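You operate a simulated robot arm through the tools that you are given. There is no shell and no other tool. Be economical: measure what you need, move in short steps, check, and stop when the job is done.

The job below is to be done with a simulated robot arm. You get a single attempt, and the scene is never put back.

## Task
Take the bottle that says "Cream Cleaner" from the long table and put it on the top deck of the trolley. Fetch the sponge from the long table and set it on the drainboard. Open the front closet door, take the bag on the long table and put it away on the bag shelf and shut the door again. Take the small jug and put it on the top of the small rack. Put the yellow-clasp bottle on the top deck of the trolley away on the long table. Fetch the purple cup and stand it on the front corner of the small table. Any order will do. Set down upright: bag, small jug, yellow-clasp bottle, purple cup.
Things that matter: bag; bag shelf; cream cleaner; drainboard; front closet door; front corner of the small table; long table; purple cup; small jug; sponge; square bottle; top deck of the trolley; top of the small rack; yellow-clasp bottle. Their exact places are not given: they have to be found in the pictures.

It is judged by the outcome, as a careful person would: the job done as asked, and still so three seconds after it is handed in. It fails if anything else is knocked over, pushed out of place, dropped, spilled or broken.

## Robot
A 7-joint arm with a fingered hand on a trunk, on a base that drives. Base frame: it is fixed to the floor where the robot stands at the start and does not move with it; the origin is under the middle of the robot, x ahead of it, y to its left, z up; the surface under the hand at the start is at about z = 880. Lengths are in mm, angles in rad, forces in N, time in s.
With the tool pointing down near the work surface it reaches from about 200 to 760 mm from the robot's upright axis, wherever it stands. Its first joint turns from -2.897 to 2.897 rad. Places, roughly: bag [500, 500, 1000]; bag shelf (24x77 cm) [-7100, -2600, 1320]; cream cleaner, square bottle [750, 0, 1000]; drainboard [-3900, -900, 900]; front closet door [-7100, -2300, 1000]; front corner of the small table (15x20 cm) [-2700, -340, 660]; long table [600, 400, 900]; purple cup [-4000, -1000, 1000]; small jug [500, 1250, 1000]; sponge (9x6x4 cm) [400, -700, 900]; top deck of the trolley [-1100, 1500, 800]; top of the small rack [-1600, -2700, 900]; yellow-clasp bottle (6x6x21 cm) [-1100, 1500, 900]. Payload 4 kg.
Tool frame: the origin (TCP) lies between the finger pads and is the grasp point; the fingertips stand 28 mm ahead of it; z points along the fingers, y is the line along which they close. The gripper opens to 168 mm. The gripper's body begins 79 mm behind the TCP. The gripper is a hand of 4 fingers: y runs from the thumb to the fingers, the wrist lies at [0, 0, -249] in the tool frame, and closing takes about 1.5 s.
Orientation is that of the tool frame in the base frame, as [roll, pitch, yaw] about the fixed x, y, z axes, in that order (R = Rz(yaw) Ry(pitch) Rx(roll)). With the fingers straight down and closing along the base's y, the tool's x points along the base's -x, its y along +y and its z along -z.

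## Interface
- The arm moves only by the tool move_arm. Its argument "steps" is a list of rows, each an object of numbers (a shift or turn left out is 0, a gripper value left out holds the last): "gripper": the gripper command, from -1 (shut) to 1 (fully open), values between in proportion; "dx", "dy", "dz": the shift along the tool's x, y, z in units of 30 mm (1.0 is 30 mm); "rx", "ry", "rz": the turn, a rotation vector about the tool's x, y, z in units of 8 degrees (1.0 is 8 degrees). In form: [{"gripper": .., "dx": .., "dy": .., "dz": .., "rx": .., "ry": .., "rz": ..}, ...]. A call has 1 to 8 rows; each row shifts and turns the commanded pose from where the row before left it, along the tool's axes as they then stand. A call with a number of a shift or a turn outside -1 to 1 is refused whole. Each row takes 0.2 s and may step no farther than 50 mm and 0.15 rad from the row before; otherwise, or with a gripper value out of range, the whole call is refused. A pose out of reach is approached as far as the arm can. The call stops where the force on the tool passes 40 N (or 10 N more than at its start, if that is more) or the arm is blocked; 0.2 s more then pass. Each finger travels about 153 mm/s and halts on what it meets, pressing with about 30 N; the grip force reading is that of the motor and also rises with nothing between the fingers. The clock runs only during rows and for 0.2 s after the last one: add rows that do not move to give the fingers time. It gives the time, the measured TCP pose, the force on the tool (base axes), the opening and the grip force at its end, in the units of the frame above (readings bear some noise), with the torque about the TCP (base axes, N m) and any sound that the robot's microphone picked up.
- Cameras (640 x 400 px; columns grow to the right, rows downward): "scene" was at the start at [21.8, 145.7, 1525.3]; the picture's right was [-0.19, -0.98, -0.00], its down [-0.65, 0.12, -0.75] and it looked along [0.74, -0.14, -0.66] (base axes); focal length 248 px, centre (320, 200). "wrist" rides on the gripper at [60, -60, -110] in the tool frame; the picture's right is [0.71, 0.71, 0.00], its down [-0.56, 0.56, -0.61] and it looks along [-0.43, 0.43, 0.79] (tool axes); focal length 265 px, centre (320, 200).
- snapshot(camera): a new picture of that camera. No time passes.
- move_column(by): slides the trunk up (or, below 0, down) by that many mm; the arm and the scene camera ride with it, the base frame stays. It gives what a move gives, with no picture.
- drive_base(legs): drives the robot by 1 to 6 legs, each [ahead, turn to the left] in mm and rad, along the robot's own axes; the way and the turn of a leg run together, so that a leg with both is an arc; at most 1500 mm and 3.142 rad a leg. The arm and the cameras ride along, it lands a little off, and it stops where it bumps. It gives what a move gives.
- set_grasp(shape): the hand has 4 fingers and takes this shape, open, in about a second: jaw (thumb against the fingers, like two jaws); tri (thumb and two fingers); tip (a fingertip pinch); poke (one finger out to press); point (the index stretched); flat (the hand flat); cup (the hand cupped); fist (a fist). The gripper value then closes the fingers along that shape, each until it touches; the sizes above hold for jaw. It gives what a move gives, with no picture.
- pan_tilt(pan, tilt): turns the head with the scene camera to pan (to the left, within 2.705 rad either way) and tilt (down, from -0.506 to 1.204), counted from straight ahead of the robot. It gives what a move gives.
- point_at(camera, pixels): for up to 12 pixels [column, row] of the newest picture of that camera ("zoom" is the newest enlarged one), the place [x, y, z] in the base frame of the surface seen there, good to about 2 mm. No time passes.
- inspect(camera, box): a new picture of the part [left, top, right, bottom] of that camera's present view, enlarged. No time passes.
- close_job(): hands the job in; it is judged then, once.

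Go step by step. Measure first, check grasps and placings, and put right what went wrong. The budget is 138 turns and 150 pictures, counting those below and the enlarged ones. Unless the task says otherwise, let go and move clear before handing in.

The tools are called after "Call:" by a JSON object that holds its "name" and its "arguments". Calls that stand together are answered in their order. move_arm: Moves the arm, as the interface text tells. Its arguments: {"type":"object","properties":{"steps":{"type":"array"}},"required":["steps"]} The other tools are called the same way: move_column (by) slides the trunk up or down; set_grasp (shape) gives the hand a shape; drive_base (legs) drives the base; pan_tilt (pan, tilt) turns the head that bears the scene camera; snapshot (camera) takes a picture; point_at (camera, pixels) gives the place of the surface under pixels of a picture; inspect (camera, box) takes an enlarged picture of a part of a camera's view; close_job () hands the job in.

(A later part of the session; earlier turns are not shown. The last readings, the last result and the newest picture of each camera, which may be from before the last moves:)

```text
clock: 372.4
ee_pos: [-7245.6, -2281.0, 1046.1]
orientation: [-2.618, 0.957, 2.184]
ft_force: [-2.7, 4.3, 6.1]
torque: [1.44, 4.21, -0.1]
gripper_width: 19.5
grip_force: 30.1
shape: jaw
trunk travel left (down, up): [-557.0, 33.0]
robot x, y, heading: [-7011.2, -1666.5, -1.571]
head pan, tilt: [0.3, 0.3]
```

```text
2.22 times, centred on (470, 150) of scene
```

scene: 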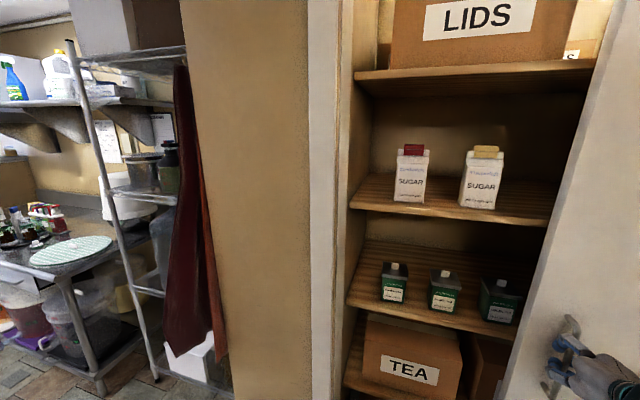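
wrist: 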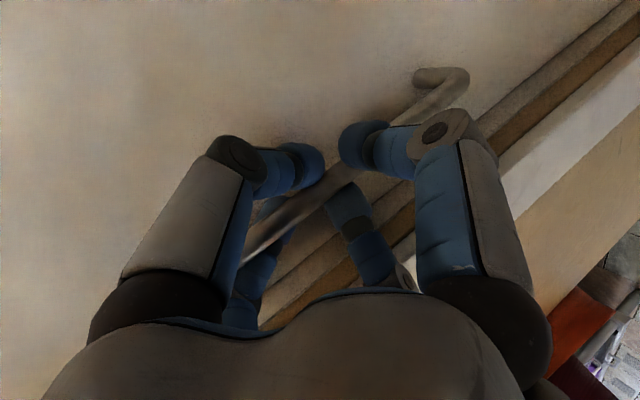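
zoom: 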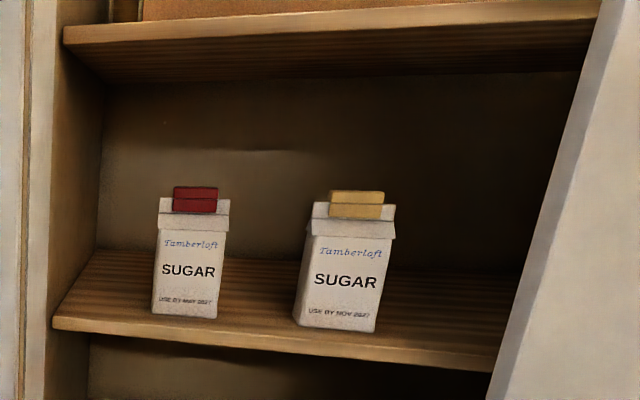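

Shelf z≈1331, front edge y -2473; free room is right of the second bag (x≈-7230). I slide the panel another ~240 mm, then release and withdraw.

Call:
{"name": "move_arm", "arguments": {"steps": [{"dx": 0.346, "dy": -1}, {"dx": 0.346, "dy": -1}, {"dx": 0.346, "dy": -1}, {"dx": 0.346, "dy": -1}, {"dx": 0.346, "dy": -1}, {"dx": 0.346, "dy": -1}, {"dx": 0.346, "dy": -1}, {"dx": 0.346, "dy": -1}]}}

Call:
{"name": "move_arm", "arguments": {"steps": [{"gripper": -0.6}, {"gripper": -0.26}, {}, {"dx": 0.24, "dy": 0.08, "dz": -0.6}, {"dx": 0.24, "dy": 0.08, "dz": -0.6}, {"dx": 0.24, "dy": 0.08, "dz": -0.6}, {"dx": 0.24, "dy": 0.08, "dz": -0.6}, {"dx": 0.24, "dy": 0.08, "dz": -0.6}]}}

Call:
{"name": "snapshot", "arguments": {"camera": "scene"}}

```text
clock: 374.2
ee_pos: [-7506.7, -2280.4, 1045.9]
orientation: [-2.615, 0.957, 2.181]
ft_force: [-7.9, -6.9, 0.6]
torque: [0.89, 3.92, 0.03]
gripper_width: 19.5
grip_force: 29.9
shape: jaw
trunk travel left (down, up): [-557.0, 33.0]
robot x, y, heading: [-7012.5, -1666.0, -1.569]
head pan, tilt: [0.3, 0.3]
```

```text
clock: 376.0
ee_pos: [-7501.8, -2184.2, 1057.0]
orientation: [-2.628, 0.96, 2.175]
ft_force: [0.2, -0.6, 0.5]
torque: [-0.01, -0.02, 0.01]
gripper_width: 61.7
grip_force: 0.2
shape: jaw
trunk travel left (down, up): [-557.0, 33.0]
robot x, y, heading: [-7007.9, -1662.9, -1.576]
head pan, tilt: [0.3, 0.3]
```

```text
18 pictures are left
```

scene: 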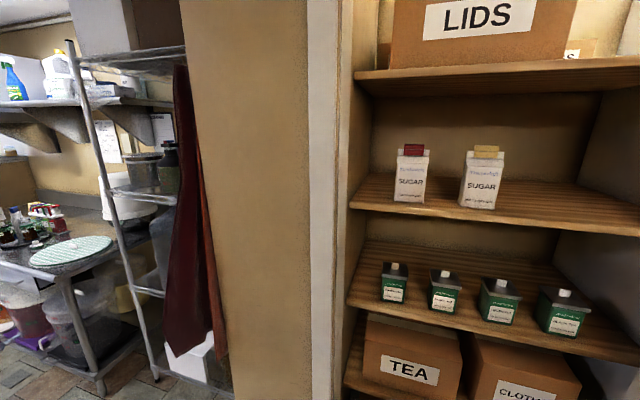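

The door stays open. I reset the hand to a 35° tilt with the jaws level, bring it to centre, then drive back toward the bag.

Call:
{"name": "move_arm", "arguments": {"steps": [{"rx": -0.131, "ry": 0.78, "rz": 0.586}, {"rx": -0.131, "ry": 0.78, "rz": 0.586}, {"rx": -0.131, "ry": 0.78, "rz": 0.586}, {"rx": -0.131, "ry": 0.78, "rz": 0.586}, {"dy": 1, "dz": -0.4}, {"dy": 1, "dz": -0.4}, {"dy": 1, "dz": -0.4}, {"dy": 1, "dz": -0.4}]}}

Call:
{"name": "move_arm", "arguments": {"steps": [{"dy": 1, "dz": -0.4}, {"dy": 1, "dz": -0.4}, {"dy": 1, "dz": -0.4}, {"dy": 1, "dz": -0.4}, {"dy": 1, "dz": -0.4}, {"dy": 1, "dz": -0.4}, {"dy": 1, "dz": -0.4}, {"dy": 1}]}}

Call:
{"name": "move_arm", "arguments": {"steps": [{"dy": 1}, {"dy": 1}, {"dy": 1}, {"dy": 1}]}}

Call:
{"name": "drive_base", "arguments": {"legs": [[0, 1.571], [1300, 0], [0, 0.083], [1236, 0], [0, -0.083], [1400, 0]]}}

```text
clock: 377.8
ee_pos: [-7379.7, -2158.2, 1096.8]
orientation: [3.14, 0.609, 1.57]
ft_force: [0.4, -0.1, 0.1]
torque: [-0.03, 0.02, -0.01]
gripper_width: 61.9
grip_force: 0.0
shape: jaw
trunk travel left (down, up): [-557.0, 33.0]
robot x, y, heading: [-7009.6, -1665.7, -1.573]
head pan, tilt: [0.3, 0.3]
```

```text
clock: 379.6
ee_pos: [-7140.6, -2108.9, 1167.1]
orientation: [3.139, 0.607, 1.57]
ft_force: [0.3, 0.0, 0.3]
torque: [-0.03, 0.01, 0.01]
gripper_width: 62.2
grip_force: 0.1
shape: jaw
trunk travel left (down, up): [-557.0, 33.0]
robot x, y, heading: [-7012.8, -1665.3, -1.571]
head pan, tilt: [0.3, 0.3]
```

```text
clock: 380.6
ee_pos: [-7021.1, -2110.1, 1164.8]
orientation: [3.141, 0.607, 1.571]
ft_force: [0.0, -0.3, 0.3]
torque: [-0.01, 0.01, 0.02]
gripper_width: 62.3
grip_force: 0.1
shape: jaw
trunk travel left (down, up): [-557.0, 33.0]
robot x, y, heading: [-7015.9, -1663.3, -1.573]
head pan, tilt: [0.3, 0.3]
```

```text
clock: 404.3
ee_pos: [-2646.2, -1611.8, 1165.7]
orientation: [-3.141, 0.607, 3.12]
ft_force: [0.2, 0.4, -0.5]
torque: [0.01, 0.02, -0.01]
gripper_width: 62.3
grip_force: 0.0
shape: jaw
trunk travel left (down, up): [-557.0, 33.0]
robot x, y, heading: [-3093.7, -1593.9, -0.024]
head pan, tilt: [0.3, 0.3]
```

Orientation clean (35° tilt). I continue to (-350,440) facing the long table and view the bag.

Call:
{"name": "drive_base", "arguments": {"legs": [[400, 0], [0, 0.741], [1500, 0], [1500, 0], [110, 0], [0, -0.717]]}}

Call:
{"name": "pan_tilt", "arguments": {"pan": 0.0, "tilt": 0.6}}

Call:
{"name": "snapshot", "arguments": {"camera": "scene"}}

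```text
clock: 425.5
ee_pos: [77.1, 457.6, 1165.4]
orientation: [-3.14, 0.607, -3.129]
ft_force: [-0.5, 0.2, -0.5]
torque: [-0.02, 0.03, 0.0]
gripper_width: 61.9
grip_force: 0.0
shape: jaw
trunk travel left (down, up): [-557.0, 33.0]
robot x, y, heading: [-371.0, 462.0, 0.012]
head pan, tilt: [0.3, 0.3]
```

```text
clock: 426.3
ee_pos: [77.5, 458.1, 1165.9]
orientation: [-3.141, 0.607, -3.129]
ft_force: [-0.6, -0.5, 0.5]
torque: [0.01, -0.02, 0.01]
gripper_width: 62.2
grip_force: 0.0
shape: jaw
trunk travel left (down, up): [-557.0, 33.0]
robot x, y, heading: [-365.7, 462.4, 0.01]
head pan, tilt: [0.0, 0.6]
```

```text
17 pictures are left
```

scene: 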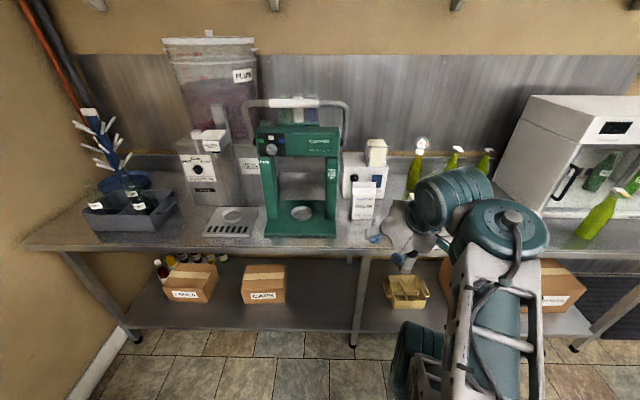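

The bag is at (363,203), right of the capper. Zoom and measure its faces and neighbours.

Call:
{"name": "inspect", "arguments": {"camera": "scene", "box": [310, 130, 430, 260]}}

Call:
{"name": "point_at", "arguments": {"camera": "scene", "pixels": [[353, 210], [372, 210], [363, 217], [363, 185], [375, 200], [352, 184], [375, 184], [335, 210], [337, 235], [384, 185], [364, 178]]}}

```text
3.08 times, centred on (370, 195) of scene
```

zoom: 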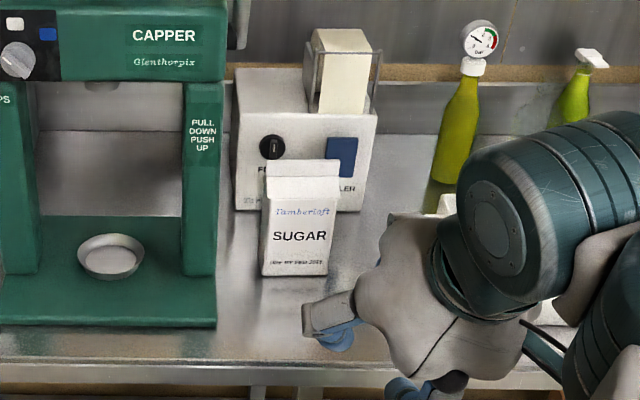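

```text
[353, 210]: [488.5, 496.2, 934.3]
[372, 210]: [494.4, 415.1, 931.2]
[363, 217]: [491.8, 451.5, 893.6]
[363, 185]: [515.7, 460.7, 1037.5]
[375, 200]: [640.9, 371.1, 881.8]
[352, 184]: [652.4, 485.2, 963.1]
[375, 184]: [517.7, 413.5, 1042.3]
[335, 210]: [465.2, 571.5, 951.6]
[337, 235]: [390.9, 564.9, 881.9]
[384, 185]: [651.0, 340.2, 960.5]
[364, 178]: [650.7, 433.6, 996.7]
```

Bag: front face x≈490, y 412–500, ~180 tall; capper post at y≥565, labeller at x 651. I drive 250 mm ahead, open to 112 mm and go to a pre-grasp along the tool axis.

Call:
{"name": "drive_base", "arguments": {"legs": [[250, 0]]}}

Call:
{"name": "move_arm", "arguments": {"steps": [{"gripper": 0.33, "dx": -0.4, "dy": -0.05, "dz": 0.84}, {"dx": -0.4, "dy": -0.05, "dz": 0.84}, {"dx": -0.4, "dy": -0.05, "dz": 0.84}, {"dx": -0.4, "dy": -0.05, "dz": 0.84}, {"dx": -0.4, "dy": -0.05, "dz": 0.84}, {}]}}

Call:
{"name": "snapshot", "arguments": {"camera": "wrist"}}

```text
clock: 428.1
ee_pos: [329.0, 459.4, 1165.0]
orientation: [-3.141, 0.607, -3.131]
ft_force: [0.3, -0.2, 0.0]
torque: [0.0, 0.0, 0.01]
gripper_width: 62.3
grip_force: 0.0
shape: jaw
trunk travel left (down, up): [-557.0, 33.0]
robot x, y, heading: [-114.3, 465.8, 0.005]
head pan, tilt: [0.0, 0.6]
```

```text
clock: 429.5
ee_pos: [449.4, 453.4, 1095.1]
orientation: [-3.141, 0.606, -3.131]
ft_force: [-0.9, -0.1, -0.2]
torque: [0.04, 0.03, 0.01]
gripper_width: 111.3
grip_force: 0.1
shape: jaw
trunk travel left (down, up): [-557.0, 33.0]
robot x, y, heading: [-117.1, 463.1, 0.011]
head pan, tilt: [0.0, 0.6]
```

```text
15 pictures are left
```

wrist: 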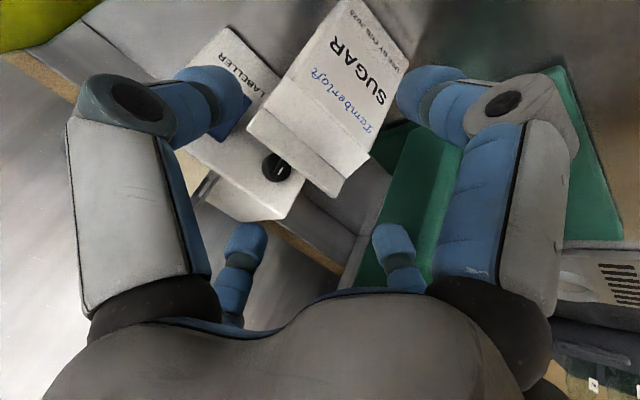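

I measure the bag's top edge from here to fine-tune the centring.

Call:
{"name": "point_at", "arguments": {"camera": "wrist", "pixels": [[254, 126], [342, 188], [298, 152], [275, 90], [365, 145], [320, 115], [350, 50]]}}

```text
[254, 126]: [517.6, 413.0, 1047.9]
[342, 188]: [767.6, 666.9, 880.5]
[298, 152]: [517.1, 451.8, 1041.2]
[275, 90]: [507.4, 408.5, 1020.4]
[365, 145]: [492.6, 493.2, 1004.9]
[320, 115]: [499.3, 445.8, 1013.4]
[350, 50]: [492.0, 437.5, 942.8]
```

Centre (520,452) confirmed. Advance 126 mm along the tool axis and close gradually.

Call:
{"name": "move_arm", "arguments": {"steps": [{"dz": 0.9}, {"dz": 0.9}, {"dz": 0.9}, {"dz": 0.8}, {"dz": 0.7}, {}]}}

Call:
{"name": "move_arm", "arguments": {"steps": [{"gripper": 0.15}, {"gripper": 0.0}, {"gripper": -0.3}, {"gripper": -1}, {}, {}, {}]}}

Call:
{"name": "snapshot", "arguments": {"camera": "wrist"}}

```text
clock: 430.9
ee_pos: [520.0, 452.9, 992.3]
orientation: [-3.142, 0.607, -3.133]
ft_force: [-0.5, -0.8, 0.0]
torque: [0.02, -0.01, -0.01]
gripper_width: 111.2
grip_force: 0.0
shape: jaw
trunk travel left (down, up): [-557.0, 33.0]
robot x, y, heading: [-120.5, 465.6, 0.006]
head pan, tilt: [0.0, 0.6]
```

```text
clock: 432.5
ee_pos: [519.4, 453.2, 990.7]
orientation: [3.141, 0.608, -3.133]
ft_force: [-4.6, 0.6, 4.4]
torque: [0.02, 0.65, 0.01]
gripper_width: 80.3
grip_force: 29.9
shape: jaw
trunk travel left (down, up): [-557.0, 33.0]
robot x, y, heading: [-116.6, 463.7, 0.012]
head pan, tilt: [0.0, 0.6]
```

```text
14 pictures are left
```

wrist: 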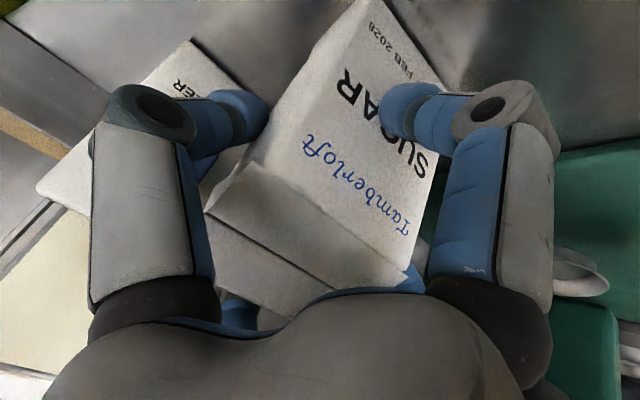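

Gripped at 80 mm. Raise the trunk 30 mm, then withdraw up-and-back and check the hold.

Call:
{"name": "move_column", "arguments": {"by": 30}}

Call:
{"name": "move_arm", "arguments": {"steps": [{"dz": -0.5}, {"dz": -0.8}, {"dz": -0.9}, {"dz": -0.9}, {"dz": -0.9}, {"dz": -0.9}, {"dz": -0.9, "dx": 0.3}, {"dx": 0.8, "dz": -0.3}]}}

Call:
{"name": "snapshot", "arguments": {"camera": "wrist"}}

```text
clock: 433.3
ee_pos: [520.5, 453.8, 1022.6]
orientation: [3.14, 0.607, -3.13]
ft_force: [0.4, 0.2, -4.4]
torque: [-0.01, 0.04, 0.03]
gripper_width: 78.7
grip_force: 30.2
shape: jaw
trunk travel left (down, up): [-587.0, 3.0]
robot x, y, heading: [-116.1, 466.1, 0.004]
head pan, tilt: [0.0, 0.6]
```

```text
clock: 435.1
ee_pos: [388.9, 452.4, 1153.3]
orientation: [3.14, 0.609, -3.134]
ft_force: [-0.1, -0.9, -4.4]
torque: [-0.01, 0.01, -0.02]
gripper_width: 78.5
grip_force: 30.3
shape: jaw
trunk travel left (down, up): [-587.0, 3.0]
robot x, y, heading: [-116.9, 469.6, 0.012]
head pan, tilt: [0.0, 0.6]
```

```text
13 pictures are left
```

wrist: 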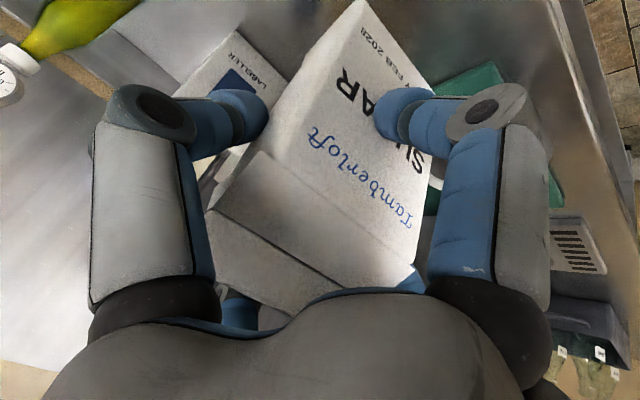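

The bag hangs securely (4.4 N). Retract a bit and drive back toward the closet, first to (-2694,-1604).

Call:
{"name": "move_arm", "arguments": {"steps": [{"dx": 0.73, "dz": -0.5}, {"dx": 0.73, "dz": -0.5}, {"dx": 0.73, "dz": -0.5}]}}

Call:
{"name": "drive_base", "arguments": {"legs": [[-250, 0], [0, -2.424], [1500, 0], [1500, 0], [114, 0], [0, -0.727]]}}

```text
clock: 435.9
ee_pos: [310.3, 450.9, 1152.4]
orientation: [3.141, 0.608, -3.13]
ft_force: [-0.9, 0.4, -4.5]
torque: [-0.01, -0.01, 0.04]
gripper_width: 78.9
grip_force: 30.1
shape: jaw
trunk travel left (down, up): [-587.0, 3.0]
robot x, y, heading: [-117.8, 465.1, 0.013]
head pan, tilt: [0.0, 0.6]
```

```text
clock: 460.2
ee_pos: [-3126.2, -1589.3, 1153.1]
orientation: [-3.141, 0.607, 0.004]
ft_force: [0.2, 0.0, -5.2]
torque: [0.03, -0.06, 0.0]
gripper_width: 78.4
grip_force: 30.0
shape: jaw
trunk travel left (down, up): [-587.0, 3.0]
robot x, y, heading: [-2697.8, -1605.5, -3.145]
head pan, tilt: [0.0, 0.6]
```

On course. Continue through the corridor to in front of the open closet.

Call:
{"name": "drive_base", "arguments": {"legs": [[1500, 0], [280, 0], [0, 0.0775], [1225, 0], [0, -0.074], [1500, 0]]}}

Call:
{"name": "drive_base", "arguments": {"legs": [[0, 1.571]]}}

Call:
{"name": "pan_tilt", "arguments": {"pan": 0.25, "tilt": 0.25}}

Call:
{"name": "snapshot", "arguments": {"camera": "scene"}}

```text
clock: 483.0
ee_pos: [-7636.8, -1666.1, 1152.6]
orientation: [-3.141, 0.607, -0.006]
ft_force: [1.3, -0.7, -4.8]
torque: [-0.03, -0.03, 0.01]
gripper_width: 78.1
grip_force: 30.2
shape: jaw
trunk travel left (down, up): [-587.0, 3.0]
robot x, y, heading: [-7208.4, -1684.8, 3.135]
head pan, tilt: [0.0, 0.6]
```

```text
clock: 487.2
ee_pos: [-7234.4, -2112.3, 1152.8]
orientation: [-3.14, 0.608, 1.556]
ft_force: [1.4, 0.1, -4.8]
torque: [0.05, 0.03, -0.04]
gripper_width: 78.4
grip_force: 29.8
shape: jaw
trunk travel left (down, up): [-587.0, 3.0]
robot x, y, heading: [-7213.3, -1684.1, -1.584]
head pan, tilt: [0.0, 0.6]
```

```text
clock: 488.1
ee_pos: [-7234.6, -2112.7, 1152.0]
orientation: [3.141, 0.608, 1.556]
ft_force: [-0.3, -0.2, -4.6]
torque: [0.03, 0.01, 0.04]
gripper_width: 78.1
grip_force: 30.1
shape: jaw
trunk travel left (down, up): [-587.0, 3.0]
robot x, y, heading: [-7207.4, -1685.0, -1.585]
head pan, tilt: [0.25, 0.25]
```

```text
12 pictures are left
```

scene: 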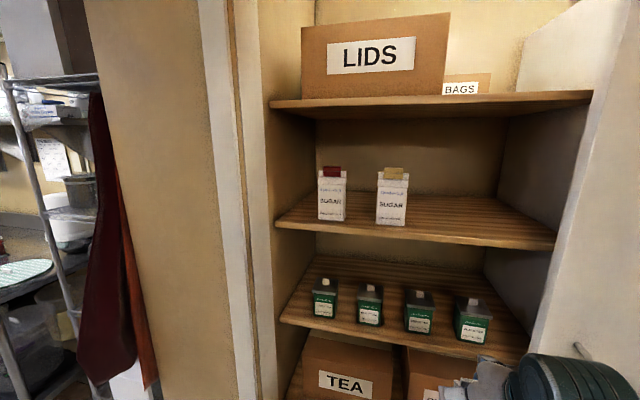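

Room right of the second bag is clear. I lift the bag to z≈1465 with the arm.

Call:
{"name": "move_arm", "arguments": {"steps": [{"dx": -0.62, "dz": -0.88, "dy": -0.1}, {"dx": -0.62, "dz": -0.88, "dy": -0.1}, {"dx": -0.62, "dz": -0.88, "dy": -0.1}, {"dx": -0.62, "dz": -0.88, "dy": -0.1}, {"dx": -0.62, "dz": -0.88, "dy": -0.1}, {"dx": -0.62, "dz": -0.88}, {"dx": -0.62, "dz": -0.88}, {"dx": -0.62, "dz": -0.88}]}}

Call:
{"name": "move_arm", "arguments": {"steps": [{"dx": -0.62, "dz": -0.88}, {"dx": -0.55, "dz": -0.8}, {}]}}

```text
clock: 489.9
ee_pos: [-7248.7, -2113.4, 1410.2]
orientation: [-3.141, 0.606, 1.559]
ft_force: [0.1, -0.8, -4.6]
torque: [0.03, 0.03, 0.0]
gripper_width: 77.6
grip_force: 30.2
shape: jaw
trunk travel left (down, up): [-587.0, 3.0]
robot x, y, heading: [-7209.6, -1683.3, -1.588]
head pan, tilt: [0.25, 0.25]
```

```text
clock: 490.7
ee_pos: [-7250.2, -2112.8, 1421.1]
orientation: [-3.141, 0.606, 1.556]
ft_force: [-0.3, 0.0, -3.9]
torque: [0.03, 0.04, 0.03]
gripper_width: 77.9
grip_force: 29.9
shape: jaw
out of reach, approached as far as the arm can: row 1, 2
trunk travel left (down, up): [-587.0, 3.0]
robot x, y, heading: [-7211.9, -1684.7, -1.582]
head pan, tilt: [0.25, 0.25]
```

Height limit 1421 at this radius. I try moving outward while rising (still in front of the shelf) to see if height becomes available.

Call:
{"name": "move_arm", "arguments": {"steps": [{"dx": -0.9, "dz": 0.2}, {"dx": -0.9, "dz": 0.2}, {"dx": -0.9, "dz": 0.2}, {"dx": -0.9, "dz": 0.2}, {"dx": -0.9, "dz": 0.2}, {}]}}

```text
clock: 492.1
ee_pos: [-7248.9, -2133.3, 1427.9]
orientation: [3.14, 0.612, 1.559]
ft_force: [0.4, -0.9, -5.4]
torque: [0.05, 0.02, -0.01]
gripper_width: 77.5
grip_force: 30.0
shape: jaw
out of reach, approached as far as the arm can: row 1, 2, 3, 4, 5
trunk travel left (down, up): [-587.0, 3.0]
robot x, y, heading: [-7210.8, -1687.1, -1.586]
head pan, tilt: [0.25, 0.25]
```

The limit rises with radius. I extend straight outward 130 mm, then lift again.

Call:
{"name": "move_arm", "arguments": {"steps": [{"dx": -0.82, "dz": 0.571}, {"dx": -0.82, "dz": 0.571}, {"dx": -0.82, "dz": 0.571}, {"dx": -0.82, "dz": 0.571}, {"dx": -0.571, "dz": -0.82}, {"dx": -0.571, "dz": -0.82}, {}]}}

```text
clock: 493.7
ee_pos: [-7244.6, -2217.9, 1423.2]
orientation: [-3.14, 0.607, 1.557]
ft_force: [-0.1, 0.7, -3.9]
torque: [0.04, 0.02, 0.0]
gripper_width: 77.8
grip_force: 30.7
shape: jaw
out of reach, approached as far as the arm can: row 3, 4, 5, 6
trunk travel left (down, up): [-587.0, 3.0]
robot x, y, heading: [-7211.5, -1688.8, -1.585]
head pan, tilt: [0.25, 0.25]
```

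The height limit comes from the wrist; tilting the hand a further ~12° lowers the wrist and gives the needed height. The bag will lean slightly, be set on its near bottom edge and straightened before release. Test it now.

Call:
{"name": "move_column", "arguments": {"by": 3}}

Call:
{"name": "move_arm", "arguments": {"steps": [{"ry": -0.75}, {"ry": -0.75}, {"dx": -0.5, "dz": -0.47}, {"dx": -0.5, "dz": -0.47}, {"dx": -0.4, "dz": -0.37}, {}]}}

```text
clock: 494.2
ee_pos: [-7246.6, -2218.0, 1426.3]
orientation: [-3.141, 0.608, 1.557]
ft_force: [0.8, -0.5, -5.0]
torque: [0.04, 0.03, -0.01]
gripper_width: 78.0
grip_force: 29.7
shape: jaw
trunk travel left (down, up): [-590.0, 0.0]
robot x, y, heading: [-7207.4, -1684.8, -1.579]
head pan, tilt: [0.25, 0.25]
```

```text
clock: 495.6
ee_pos: [-7246.1, -2218.0, 1472.7]
orientation: [3.141, 0.815, 1.557]
ft_force: [-0.8, -0.3, -5.2]
torque: [0.08, 0.02, -0.01]
gripper_width: 77.5
grip_force: 29.5
shape: jaw
out of reach, approached as far as the arm can: row 5
trunk travel left (down, up): [-590.0, 0.0]
robot x, y, heading: [-7209.9, -1684.5, -1.586]
head pan, tilt: [0.25, 0.25]
```

Height gained: TCP 1473, bag base edge ≈1359, above the shelf. Drive in 290 mm and check.

Call:
{"name": "drive_base", "arguments": {"legs": [[290, 0]]}}

Call:
{"name": "pan_tilt", "arguments": {"pan": 0.1, "tilt": 0.1}}

Call:
{"name": "snapshot", "arguments": {"camera": "scene"}}

Call:
{"name": "snapshot", "arguments": {"camera": "wrist"}}

```text
clock: 497.6
ee_pos: [-7249.9, -2508.9, 1472.4]
orientation: [3.141, 0.814, 1.559]
ft_force: [-0.2, 0.0, -5.8]
torque: [0.13, 0.0, -0.01]
gripper_width: 77.7
grip_force: 30.1
shape: jaw
trunk travel left (down, up): [-590.0, 0.0]
robot x, y, heading: [-7215.1, -1976.4, -1.584]
head pan, tilt: [0.25, 0.25]
```

```text
clock: 498.3
ee_pos: [-7249.5, -2507.2, 1472.0]
orientation: [-3.142, 0.817, 1.556]
ft_force: [-1.0, 0.8, -4.3]
torque: [0.06, 0.0, -0.01]
gripper_width: 77.6
grip_force: 29.4
shape: jaw
trunk travel left (down, up): [-590.0, 0.0]
robot x, y, heading: [-7215.8, -1972.3, -1.586]
head pan, tilt: [0.099, 0.099]
```

```text
11 pictures are left
```

scene: 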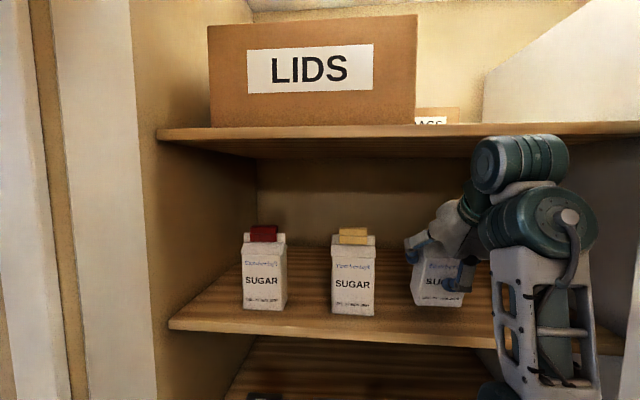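

```text
10 pictures are left
```

wrist: 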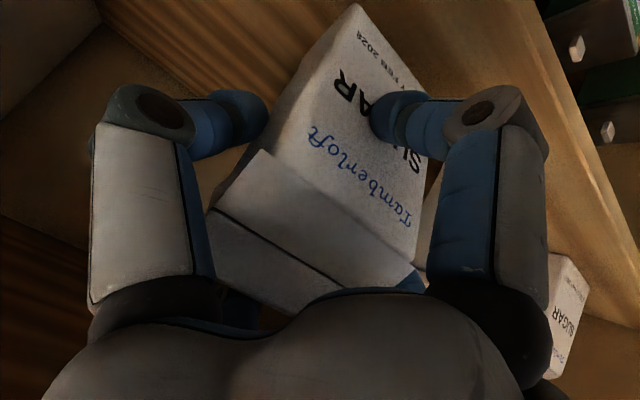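

The bag is over the shelf, clear of its neighbours. I move 25 mm deeper and ~22 mm down, then straighten by 7°.

Call:
{"name": "move_arm", "arguments": {"steps": [{"dx": -0.02, "dz": 0.37}, {"dx": -0.02, "dz": 0.37}, {"dz": 0.37}, {"ry": 0.3}, {"ry": 0.3}, {"ry": 0.3}, {}]}}

Call:
{"name": "snapshot", "arguments": {"camera": "scene"}}

```text
clock: 499.9
ee_pos: [-7248.7, -2531.6, 1447.7]
orientation: [3.139, 0.735, 1.555]
ft_force: [-0.6, -2.2, 5.5]
torque: [-0.22, -0.26, -0.1]
gripper_width: 77.5
grip_force: 30.5
shape: jaw
out of reach, approached as far as the arm can: row 5
trunk travel left (down, up): [-590.0, 0.0]
robot x, y, heading: [-7215.2, -1976.1, -1.587]
head pan, tilt: [0.099, 0.099]
```

```text
9 pictures are left
```

scene: 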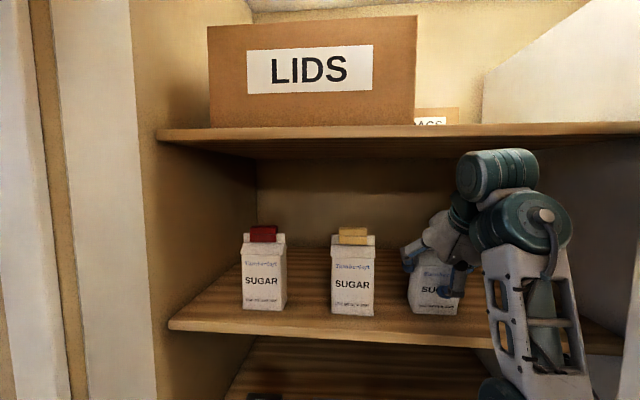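

The base edge rests on the shelf (force reversed); lean ≈7°, centre of mass well on the settling side. I try a last bit of straightening and release slowly, opening wide.

Call:
{"name": "move_arm", "arguments": {"steps": [{"ry": 0.2}, {"gripper": -0.15}, {"gripper": -0.08}, {"gripper": 0.0}, {"gripper": 0.1}, {"gripper": 0.4}, {"gripper": 1}, {}]}}

Call:
{"name": "snapshot", "arguments": {"camera": "wrist"}}

Call:
{"name": "snapshot", "arguments": {"camera": "scene"}}

```text
clock: 500.4
ee_pos: [-7237.7, -2505.5, 1443.8]
orientation: [3.138, 0.694, 1.55]
ft_force: [-3.5, 2.6, 23.5]
torque: [-0.45, 0.16, -0.06]
gripper_width: 77.8
grip_force: 30.2
shape: jaw
out of reach, approached as far as the arm can: row 1
trunk travel left (down, up): [-590.0, 0.0]
robot x, y, heading: [-7215.1, -1975.0, -1.59]
head pan, tilt: [0.099, 0.099]
stopped in row 2: the force on the tool passed its limit at 43 N (the readings are from after the stop); the commanded pose is now the measured one
```

```text
8 pictures are left
```

wrist: 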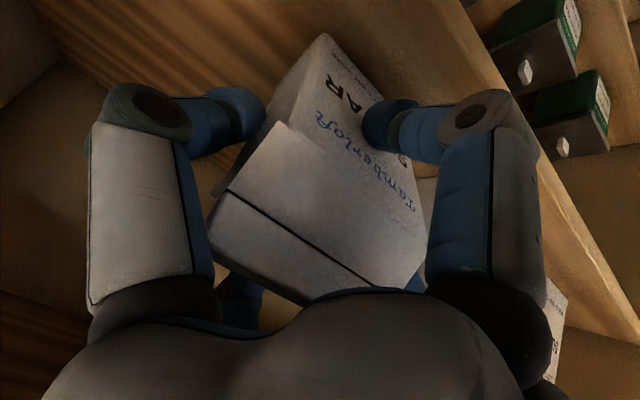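

```text
7 pictures are left
```

scene: 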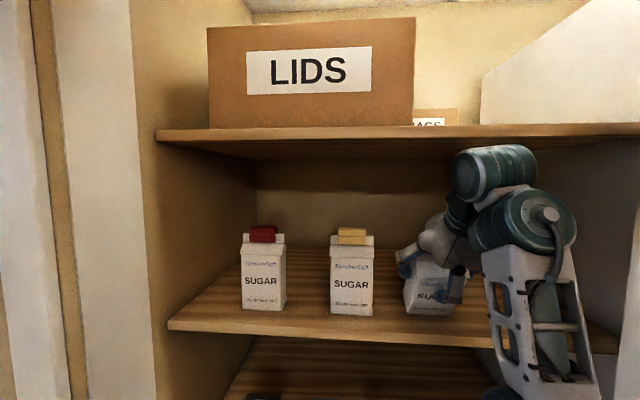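

The arm slipped back 26 mm at its limit, so the bag now leans toward me. I correct by driving the base forward ~38 mm, bringing the grip point back over the base, then look.

Call:
{"name": "drive_base", "arguments": {"legs": [[38, 0]]}}

Call:
{"name": "inspect", "arguments": {"camera": "scene", "box": [220, 190, 520, 350]}}

```text
clock: 501.3
ee_pos: [-7237.8, -2532.4, 1445.1]
orientation: [3.136, 0.7, 1.55]
ft_force: [0.7, 5.1, 10.0]
torque: [0.29, 0.08, -0.02]
gripper_width: 77.8
grip_force: 29.6
shape: jaw
trunk travel left (down, up): [-590.0, 0.0]
robot x, y, heading: [-7214.5, -2006.3, -1.586]
head pan, tilt: [0.099, 0.099]
stopped in leg 1: the force on the tool passed its limit at 45 N (the readings are from after the stop); the commanded pose is now the measured one
```

```text
2.13 times, centred on (370, 270) of scene
```

zoom: 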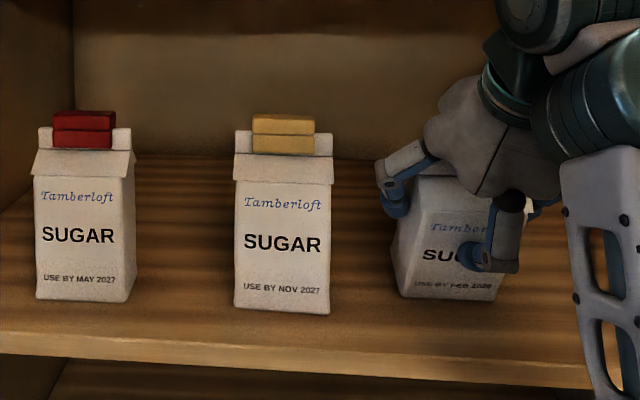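

The bag still leans toward me. I measure its lower and upper front face to get the actual lean.

Call:
{"name": "point_at", "arguments": {"camera": "zoom", "pixels": [[420, 290], [450, 294], [425, 235], [420, 218], [440, 190], [450, 200], [460, 182], [282, 300], [490, 297]]}}

```text
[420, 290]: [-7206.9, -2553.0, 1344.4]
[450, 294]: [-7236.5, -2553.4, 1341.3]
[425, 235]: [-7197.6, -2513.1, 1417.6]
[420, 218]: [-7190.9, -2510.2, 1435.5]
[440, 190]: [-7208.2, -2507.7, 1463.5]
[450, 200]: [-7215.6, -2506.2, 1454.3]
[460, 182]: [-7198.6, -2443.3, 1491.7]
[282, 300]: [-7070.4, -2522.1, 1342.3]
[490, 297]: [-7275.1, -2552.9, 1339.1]
```

Lean is 28° (front face y -2553 at base, -2513 at z 1417); the hand is on my side supporting it. I loosen the grip slightly so the bag rests against the fingers, then push forward ~50 mm to tip it upright.

Call:
{"name": "move_arm", "arguments": {"steps": [{"gripper": -0.05}, {"gripper": 0.05}, {"gripper": 0.1}, {}, {}]}}

Call:
{"name": "move_arm", "arguments": {"steps": [{"dx": -0.265, "dz": 0.333}, {"dx": -0.265, "dz": 0.333}, {"dx": -0.265, "dz": 0.333}, {"dx": -0.265, "dz": 0.333}, {}]}}

Call:
{"name": "inspect", "arguments": {"camera": "scene", "box": [220, 190, 520, 350]}}

Call:
{"name": "point_at", "arguments": {"camera": "zoom", "pixels": [[420, 290], [450, 292], [425, 240], [420, 220], [440, 195], [440, 175], [440, 260]]}}

```text
clock: 502.5
ee_pos: [-7237.6, -2535.5, 1443.6]
orientation: [3.136, 0.695, 1.549]
ft_force: [1.5, 0.0, -1.0]
torque: [-0.01, 0.02, 0.02]
gripper_width: 92.9
grip_force: 0.1
shape: jaw
trunk travel left (down, up): [-590.0, 0.0]
robot x, y, heading: [-7213.7, -1999.8, -1.587]
head pan, tilt: [0.099, 0.099]
```

```text
clock: 503.7
ee_pos: [-7238.7, -2584.9, 1430.7]
orientation: [3.14, 0.697, 1.551]
ft_force: [1.0, 1.8, 1.2]
torque: [0.1, -0.06, -0.02]
gripper_width: 93.7
grip_force: 0.1
shape: jaw
trunk travel left (down, up): [-590.0, 0.0]
robot x, y, heading: [-7213.8, -2004.0, -1.587]
head pan, tilt: [0.099, 0.099]
```

```text
2.13 times, centred on (370, 270) of scene
```

zoom: 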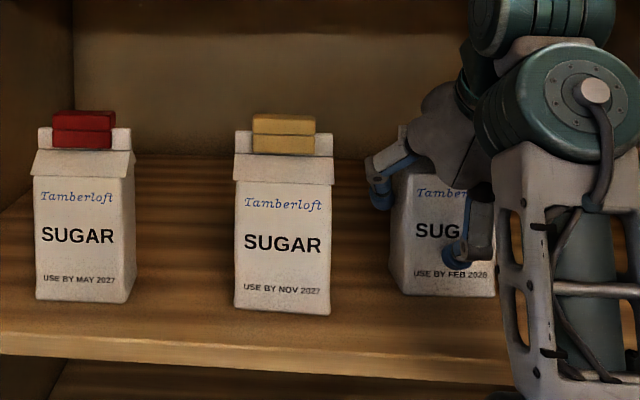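

```text
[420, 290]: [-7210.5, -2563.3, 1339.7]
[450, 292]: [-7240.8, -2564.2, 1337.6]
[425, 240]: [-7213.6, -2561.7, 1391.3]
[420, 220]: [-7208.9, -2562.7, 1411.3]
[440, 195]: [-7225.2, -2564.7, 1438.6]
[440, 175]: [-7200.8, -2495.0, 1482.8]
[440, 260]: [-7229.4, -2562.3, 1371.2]
```

The bag now stands upright (front face y≈-2563 at all heights). I open fully and withdraw up-and-back while increasing the tilt, staying within the height limit.

Call:
{"name": "move_arm", "arguments": {"steps": [{"gripper": 0.3}, {"gripper": 0.6}, {"gripper": 1}, {}, {}]}}

Call:
{"name": "move_arm", "arguments": {"steps": [{"dz": -0.61}, {"dx": 0.1, "dz": -0.56, "ry": -0.5}, {"dx": 0.06, "dz": -0.56, "ry": -0.5}, {"dx": 0.13, "dz": -0.64, "ry": -0.5}, {"dx": 0.13, "dz": -0.66, "ry": -0.5}, {}]}}

Call:
{"name": "snapshot", "arguments": {"camera": "scene"}}

```text
clock: 504.9
ee_pos: [-7237.9, -2585.0, 1431.3]
orientation: [3.136, 0.696, 1.55]
ft_force: [0.0, 0.1, -0.1]
torque: [-0.02, -0.01, 0.03]
gripper_width: 168.1
grip_force: 0.0
shape: jaw
trunk travel left (down, up): [-590.0, 0.0]
robot x, y, heading: [-7210.9, -2001.8, -1.59]
head pan, tilt: [0.099, 0.099]
```

```text
clock: 506.3
ee_pos: [-7233.0, -2501.9, 1478.3]
orientation: [3.136, 0.976, 1.547]
ft_force: [-0.8, -0.1, -0.2]
torque: [0.05, 0.01, 0.01]
gripper_width: 167.9
grip_force: 0.1
shape: jaw
out of reach, approached as far as the arm can: row 1
trunk travel left (down, up): [-590.0, 0.0]
robot x, y, heading: [-7219.6, -2003.1, -1.588]
head pan, tilt: [0.099, 0.099]
```

```text
4 pictures are left
```

scene: 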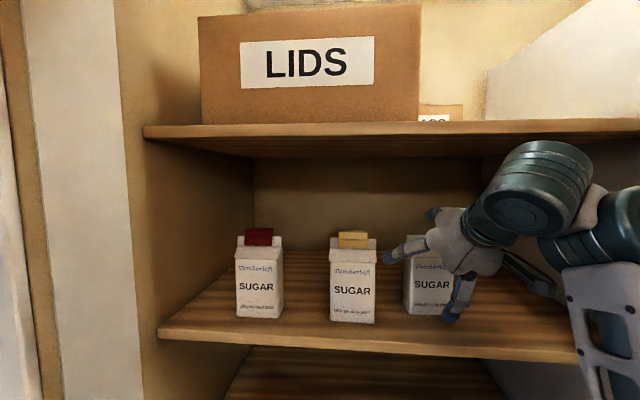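

The bag stands free and the hand is clear. I back out, shift to x≈-7090, lower the trunk and go to the door pull (x≈-7507).

Call:
{"name": "drive_base", "arguments": {"legs": [[-330, 0], [0, 1.575], [125, 0], [0, -1.571]]}}

Call:
{"name": "move_column", "arguments": {"by": -423}}

Call:
{"name": "move_arm", "arguments": {"steps": [{"gripper": -0.26, "dy": -1}, {"dy": -1}, {"dy": -1}, {"dy": -1}, {"dy": -1}, {"dy": -1}, {"dy": -1}, {"dy": -1}]}}

Call:
{"name": "move_arm", "arguments": {"steps": [{"dy": -1}, {"dy": -1}, {"dy": -1}, {"dy": -1}, {}]}}

Call:
{"name": "snapshot", "arguments": {"camera": "wrist"}}

```text
clock: 517.0
ee_pos: [-7110.0, -2176.7, 1479.4]
orientation: [3.134, 0.975, 1.533]
ft_force: [-0.8, -0.1, 0.9]
torque: [0.01, 0.04, -0.03]
gripper_width: 167.8
grip_force: 0.1
shape: jaw
trunk travel left (down, up): [-590.0, 0.0]
robot x, y, heading: [-7081.4, -1674.1, -1.601]
head pan, tilt: [0.099, 0.099]
```

```text
refused: -423 is not a number from -400 to 400
```

```text
clock: 518.8
ee_pos: [-7329.5, -2163.7, 1471.8]
orientation: [3.135, 0.978, 1.534]
ft_force: [0.0, 0.6, 0.2]
torque: [-0.01, 0.03, -0.01]
gripper_width: 62.4
grip_force: 0.0
shape: jaw
out of reach, approached as far as the arm can: row 8
trunk travel left (down, up): [-590.0, 0.0]
robot x, y, heading: [-7083.9, -1674.4, -1.605]
head pan, tilt: [0.099, 0.099]
```

```text
clock: 520.0
ee_pos: [-7339.7, -2161.6, 1470.1]
orientation: [3.135, 0.977, 1.533]
ft_force: [0.5, 0.0, -0.4]
torque: [-0.03, -0.02, 0.01]
gripper_width: 62.6
grip_force: 0.0
shape: jaw
out of reach, approached as far as the arm can: row 1, 2, 3, 4
trunk travel left (down, up): [-590.0, 0.0]
robot x, y, heading: [-7084.5, -1674.9, -1.606]
head pan, tilt: [0.099, 0.099]
```

```text
3 pictures are left
5 turns are left
```

wrist: 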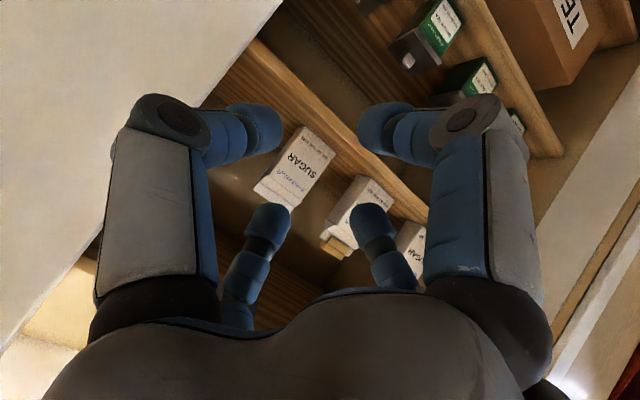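

The trunk move was refused (max 400). Now: lower 400, move to the pull, advance and grip; the width will tell if I have it.

Call:
{"name": "move_column", "arguments": {"by": -400}}

Call:
{"name": "move_arm", "arguments": {"steps": [{"dx": -0.04, "dy": -0.92, "dz": 0.24}, {"dx": -0.04, "dy": -0.92, "dz": 0.24}, {"dx": -0.04, "dy": -0.92, "dz": 0.24}, {"dx": -0.04, "dy": -0.92, "dz": 0.24}, {"dx": -0.04, "dy": -0.92, "dz": 0.24}, {"dx": -0.04, "dy": -0.92, "dz": 0.24}, {}]}}

Call:
{"name": "move_arm", "arguments": {"steps": [{"dx": -0.36, "dy": 0.03, "dz": 0.64}, {"dx": -0.36, "dy": 0.03, "dz": 0.64}, {"dx": -0.36, "dy": 0.03, "dz": 0.64}, {"dx": -0.36, "dy": 0.03, "dz": 0.64}, {}]}}

Call:
{"name": "move_arm", "arguments": {"steps": [{"gripper": -0.6}, {"gripper": -1}, {}, {}, {}]}}

Call:
{"name": "snapshot", "arguments": {"camera": "wrist"}}

```text
clock: 523.8
ee_pos: [-7339.4, -2162.1, 1069.3]
orientation: [3.136, 0.974, 1.535]
ft_force: [-0.5, -0.3, -0.2]
torque: [0.0, 0.01, 0.01]
gripper_width: 62.4
grip_force: 0.0
shape: jaw
trunk travel left (down, up): [-190.0, 400.0]
robot x, y, heading: [-7083.4, -1679.3, -1.604]
head pan, tilt: [0.099, 0.099]
```

```text
clock: 525.4
ee_pos: [-7345.5, -2163.6, 1064.4]
orientation: [3.135, 0.972, 1.534]
ft_force: [0.2, -0.3, 0.2]
torque: [0.01, -0.03, 0.0]
gripper_width: 62.4
grip_force: 0.0
shape: jaw
out of reach, approached as far as the arm can: row 1, 2, 3, 4, 5, 6
trunk travel left (down, up): [-190.0, 400.0]
robot x, y, heading: [-7082.3, -1678.1, -1.599]
head pan, tilt: [0.099, 0.099]
```

```text
clock: 526.6
ee_pos: [-7316.6, -2222.4, 1061.0]
orientation: [3.135, 0.974, 1.534]
ft_force: [-0.1, -0.3, -0.1]
torque: [-0.01, -0.01, -0.01]
gripper_width: 62.4
grip_force: 0.1
shape: jaw
out of reach, approached as far as the arm can: row 1, 2, 3, 4
trunk travel left (down, up): [-190.0, 400.0]
robot x, y, heading: [-7083.3, -1674.5, -1.601]
head pan, tilt: [0.099, 0.099]
```

```text
clock: 527.8
ee_pos: [-7317.6, -2222.8, 1062.1]
orientation: [3.135, 0.974, 1.536]
ft_force: [0.1, 0.3, 0.1]
torque: [0.02, 0.03, 0.01]
gripper_width: 0.0
grip_force: 29.9
shape: jaw
trunk travel left (down, up): [-190.0, 400.0]
robot x, y, heading: [-7084.5, -1678.4, -1.604]
head pan, tilt: [0.099, 0.099]
```

```text
2 pictures are left
4 turns are left
```

wrist: 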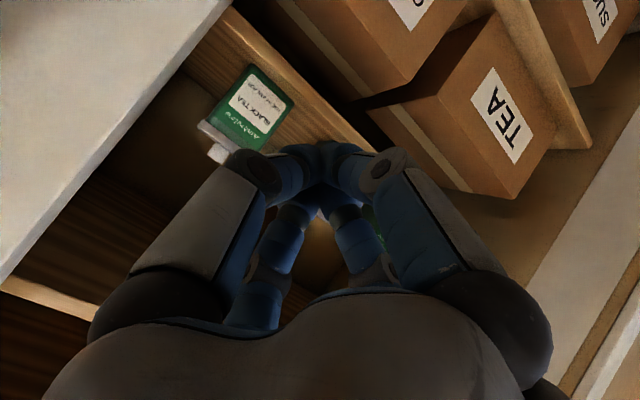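

The arm was at its upper posture limit, so lowering the trunk didn't help. I shift the base 70 mm along -x, raise the trunk again, lower with the arm, and place the closed fingers on the far side of the pull to push it shut.

Call:
{"name": "drive_base", "arguments": {"legs": [[0, -1.538], [70, 0], [0, 1.571]]}}

Call:
{"name": "move_column", "arguments": {"by": 367}}

Call:
{"name": "move_arm", "arguments": {"steps": [{"gripper": -1, "dx": 0.927, "dz": 0.533}, {"dx": 0.927, "dz": 0.533}, {"dx": 0.927, "dz": 0.533}, {"dx": 0.927, "dz": 0.533}, {"dx": 0.927, "dz": 0.533}, {"dx": 0.927, "dz": 0.533}, {"dx": 0.927, "dz": 0.533}, {"dx": 0.927, "dz": 0.533}]}}

Call:
{"name": "move_arm", "arguments": {"steps": [{"dx": 0.927, "dz": 0.533}, {"dx": 0.927, "dz": 0.533}, {"dx": 0.927, "dz": 0.533}, {"dx": 0.927, "dz": 0.533}]}}

Call:
{"name": "move_arm", "arguments": {"steps": [{"dy": -0.99}, {"dy": -0.99}, {"dy": -0.99}, {"dy": -0.99}, {"dy": -0.99}, {"dy": -0.99}]}}

Call:
{"name": "move_arm", "arguments": {"steps": [{"dx": -0.42, "dz": 0.62}, {"dx": -0.42, "dz": 0.62}, {"dx": -0.42, "dz": 0.62}, {"dx": -0.42, "dz": 0.62}, {}]}}

Call:
{"name": "snapshot", "arguments": {"camera": "wrist"}}

```text
clock: 536.4
ee_pos: [-7344.6, -2238.8, 1061.1]
orientation: [3.134, 0.975, 1.61]
ft_force: [0.1, 0.3, 0.6]
torque: [0.02, -0.01, 0.01]
gripper_width: 0.0
grip_force: 29.8
shape: jaw
trunk travel left (down, up): [-190.0, 400.0]
robot x, y, heading: [-7150.0, -1674.9, -1.523]
head pan, tilt: [0.099, 0.099]
```

```text
clock: 540.0
ee_pos: [-7344.8, -2238.9, 1428.5]
orientation: [3.134, 0.972, 1.608]
ft_force: [0.2, 0.5, -0.7]
torque: [-0.03, 0.02, 0.0]
gripper_width: 0.0
grip_force: 30.1
shape: jaw
trunk travel left (down, up): [-557.0, 33.0]
robot x, y, heading: [-7151.8, -1675.9, -1.527]
head pan, tilt: [0.099, 0.099]
```

```text
clock: 541.8
ee_pos: [-7348.6, -2235.5, 1336.1]
orientation: [3.135, 0.974, 1.61]
ft_force: [0.2, -0.5, -0.4]
torque: [-0.03, 0.02, 0.0]
gripper_width: 0.3
grip_force: 30.1
shape: jaw
out of reach, approached as far as the arm can: row 2, 4, 5, 6, 7, 8
trunk travel left (down, up): [-557.0, 33.0]
robot x, y, heading: [-7155.1, -1677.9, -1.523]
head pan, tilt: [0.099, 0.099]
```

```text
clock: 542.8
ee_pos: [-7349.1, -2234.2, 1336.7]
orientation: [3.134, 0.974, 1.61]
ft_force: [-0.5, -0.4, 0.8]
torque: [0.0, 0.01, 0.0]
gripper_width: 0.1
grip_force: 30.4
shape: jaw
out of reach, approached as far as the arm can: row 1, 2, 3, 4
trunk travel left (down, up): [-557.0, 33.0]
robot x, y, heading: [-7152.6, -1676.8, -1.526]
head pan, tilt: [0.099, 0.099]
```

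```text
clock: 544.2
ee_pos: [-7446.1, -2207.7, 1373.6]
orientation: [3.135, 0.969, 1.606]
ft_force: [0.0, -0.4, -0.2]
torque: [0.01, 0.0, 0.02]
gripper_width: 0.0
grip_force: 30.2
shape: jaw
out of reach, approached as far as the arm can: row 1, 2, 3, 4, 5, 6
trunk travel left (down, up): [-557.0, 33.0]
robot x, y, heading: [-7153.5, -1680.2, -1.529]
head pan, tilt: [0.099, 0.099]
```

```text
clock: 545.4
ee_pos: [-7418.5, -2247.3, 1372.0]
orientation: [3.131, 0.974, 1.604]
ft_force: [-0.3, -0.1, -0.7]
torque: [0.0, -0.01, -0.01]
gripper_width: 0.0
grip_force: 29.6
shape: jaw
out of reach, approached as far as the arm can: row 1, 2, 3, 4
trunk travel left (down, up): [-557.0, 33.0]
robot x, y, heading: [-7155.2, -1682.9, -1.523]
head pan, tilt: [0.099, 0.099]
```

```text
1 pictures are left
3 turns are left
```

wrist: 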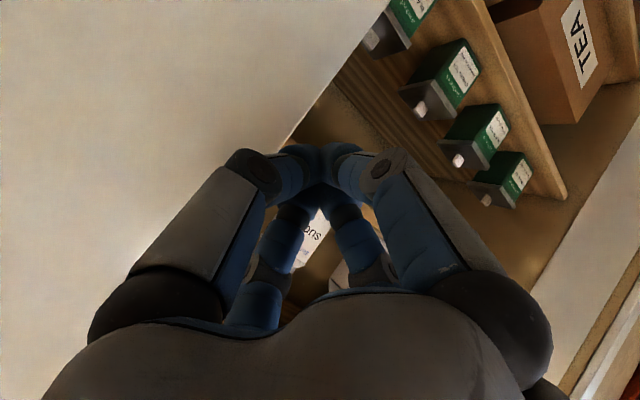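

The arm posture is stuck high, but the base can do the work: with heading 0 the hand points along +x and can push the pull shut. I manoeuvre the base behind the pull (hand to about (-7600,-2295)) and lower the trunk.

Call:
{"name": "drive_base", "arguments": {"legs": [[0, 1.523], [49, 0], [0, 0.3], [-1093, 0], [0, -0.3]]}}

Call:
{"name": "move_column", "arguments": {"by": -330}}

```text
clock: 557.0
ee_pos: [-7551.6, -2232.5, 1372.2]
orientation: [3.106, 0.979, -3.05]
ft_force: [-1.4, 4.7, 1.1]
torque: [-0.13, 0.06, -0.77]
gripper_width: 0.2
grip_force: 30.2
shape: jaw
trunk travel left (down, up): [-557.0, 33.0]
robot x, y, heading: [-8132.9, -2011.9, 0.1]
head pan, tilt: [0.099, 0.099]
stopped in leg 5: the force on the tool passed its limit at 45 N (the readings are from after the stop); the commanded pose is now the measured one
```

```text
clock: 560.2
ee_pos: [-7552.7, -2231.9, 1041.3]
orientation: [3.108, 0.977, -3.053]
ft_force: [-1.9, 11.9, 1.2]
torque: [-0.16, 0.04, -1.72]
gripper_width: 0.0
grip_force: 30.2
shape: jaw
trunk travel left (down, up): [-227.0, 363.0]
robot x, y, heading: [-8135.2, -2007.4, 0.105]
head pan, tilt: [0.099, 0.099]
2 turns are left
```

The palm touches the door face at TCP y≈-2232, so I step the base ~67 mm away from the door, square up to heading 0, lower a bit, and push the pull along +x in several drives, then swing the hand clear.

Call:
{"name": "drive_base", "arguments": {"legs": [[0, 1.0], [75, 0], [0, -1.108]]}}

Call:
{"name": "move_column", "arguments": {"by": -60}}

Call:
{"name": "drive_base", "arguments": {"legs": [[100, 0]]}}

Call:
{"name": "drive_base", "arguments": {"legs": [[770, 0]]}}

Call:
{"name": "drive_base", "arguments": {"legs": [[400, 0]]}}

Call:
{"name": "drive_base", "arguments": {"legs": [[300, 0]]}}

Call:
{"name": "drive_base", "arguments": {"legs": [[-40, 0], [0, 0.4]]}}

Call:
{"name": "snapshot", "arguments": {"camera": "wrist"}}

```text
clock: 561.9
ee_pos: [-7509.2, -2015.8, 1042.2]
orientation: [3.109, 0.978, -2.699]
ft_force: [-1.1, 0.4, 0.5]
torque: [-0.02, 0.0, -0.03]
gripper_width: 0.2
grip_force: 29.7
shape: jaw
trunk travel left (down, up): [-227.0, 363.0]
robot x, y, heading: [-8135.4, -2006.7, 0.448]
head pan, tilt: [0.099, 0.099]
stopped in leg 1: the robot was blocked; the commanded pose is now the measured one
```

```text
clock: 562.9
ee_pos: [-7508.0, -2017.1, 982.7]
orientation: [3.107, 0.977, -2.704]
ft_force: [-0.3, -0.1, 1.0]
torque: [0.0, -0.02, 0.0]
gripper_width: 0.0
grip_force: 29.9
shape: jaw
trunk travel left (down, up): [-167.0, 423.0]
robot x, y, heading: [-8131.5, -2007.3, 0.447]
head pan, tilt: [0.099, 0.099]
```

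```text
clock: 564.1
ee_pos: [-7418.8, -1973.6, 981.3]
orientation: [3.109, 0.978, -2.701]
ft_force: [0.7, 0.6, -0.4]
torque: [0.01, 0.02, 0.03]
gripper_width: 0.0
grip_force: 30.3
shape: jaw
trunk travel left (down, up): [-167.0, 423.0]
robot x, y, heading: [-8043.0, -1960.7, 0.45]
head pan, tilt: [0.099, 0.099]
```

```text
clock: 568.2
ee_pos: [-6721.1, -1633.1, 981.0]
orientation: [3.108, 0.977, -2.695]
ft_force: [-0.5, -0.2, 0.3]
torque: [0.03, -0.01, 0.02]
gripper_width: 0.0
grip_force: 29.6
shape: jaw
trunk travel left (down, up): [-167.0, 423.0]
robot x, y, heading: [-7345.3, -1626.6, 0.452]
head pan, tilt: [0.099, 0.099]
```

```text
clock: 570.7
ee_pos: [-6361.1, -1455.3, 981.6]
orientation: [3.108, 0.977, -2.693]
ft_force: [-0.5, 0.5, 0.5]
torque: [-0.01, 0.01, 0.04]
gripper_width: 0.0
grip_force: 30.0
shape: jaw
trunk travel left (down, up): [-167.0, 423.0]
robot x, y, heading: [-6984.9, -1451.7, 0.46]
head pan, tilt: [0.099, 0.099]
```

```text
clock: 573.0
ee_pos: [-6125.9, -1329.1, 981.2]
orientation: [3.105, 0.978, -2.663]
ft_force: [0.6, -0.5, -0.7]
torque: [0.01, 0.01, 0.0]
gripper_width: 0.0
grip_force: 30.1
shape: jaw
trunk travel left (down, up): [-167.0, 423.0]
robot x, y, heading: [-6740.0, -1363.5, 0.579]
head pan, tilt: [0.099, 0.099]
stopped in leg 1: the robot was blocked; the commanded pose is now the measured one
```

```text
clock: 575.1
ee_pos: [-6218.1, -1117.4, 983.0]
orientation: [3.108, 0.978, -2.271]
ft_force: [-0.5, 0.4, -0.6]
torque: [-0.03, 0.01, -0.01]
gripper_width: 0.0
grip_force: 29.9
shape: jaw
trunk travel left (down, up): [-167.0, 423.0]
robot x, y, heading: [-6771.8, -1385.5, 0.972]
head pan, tilt: [0.099, 0.099]
```

```text
0 pictures are left
1 turns are left
```

wrist: 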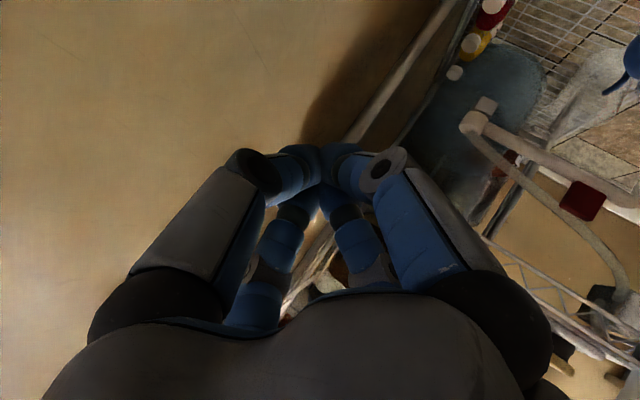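

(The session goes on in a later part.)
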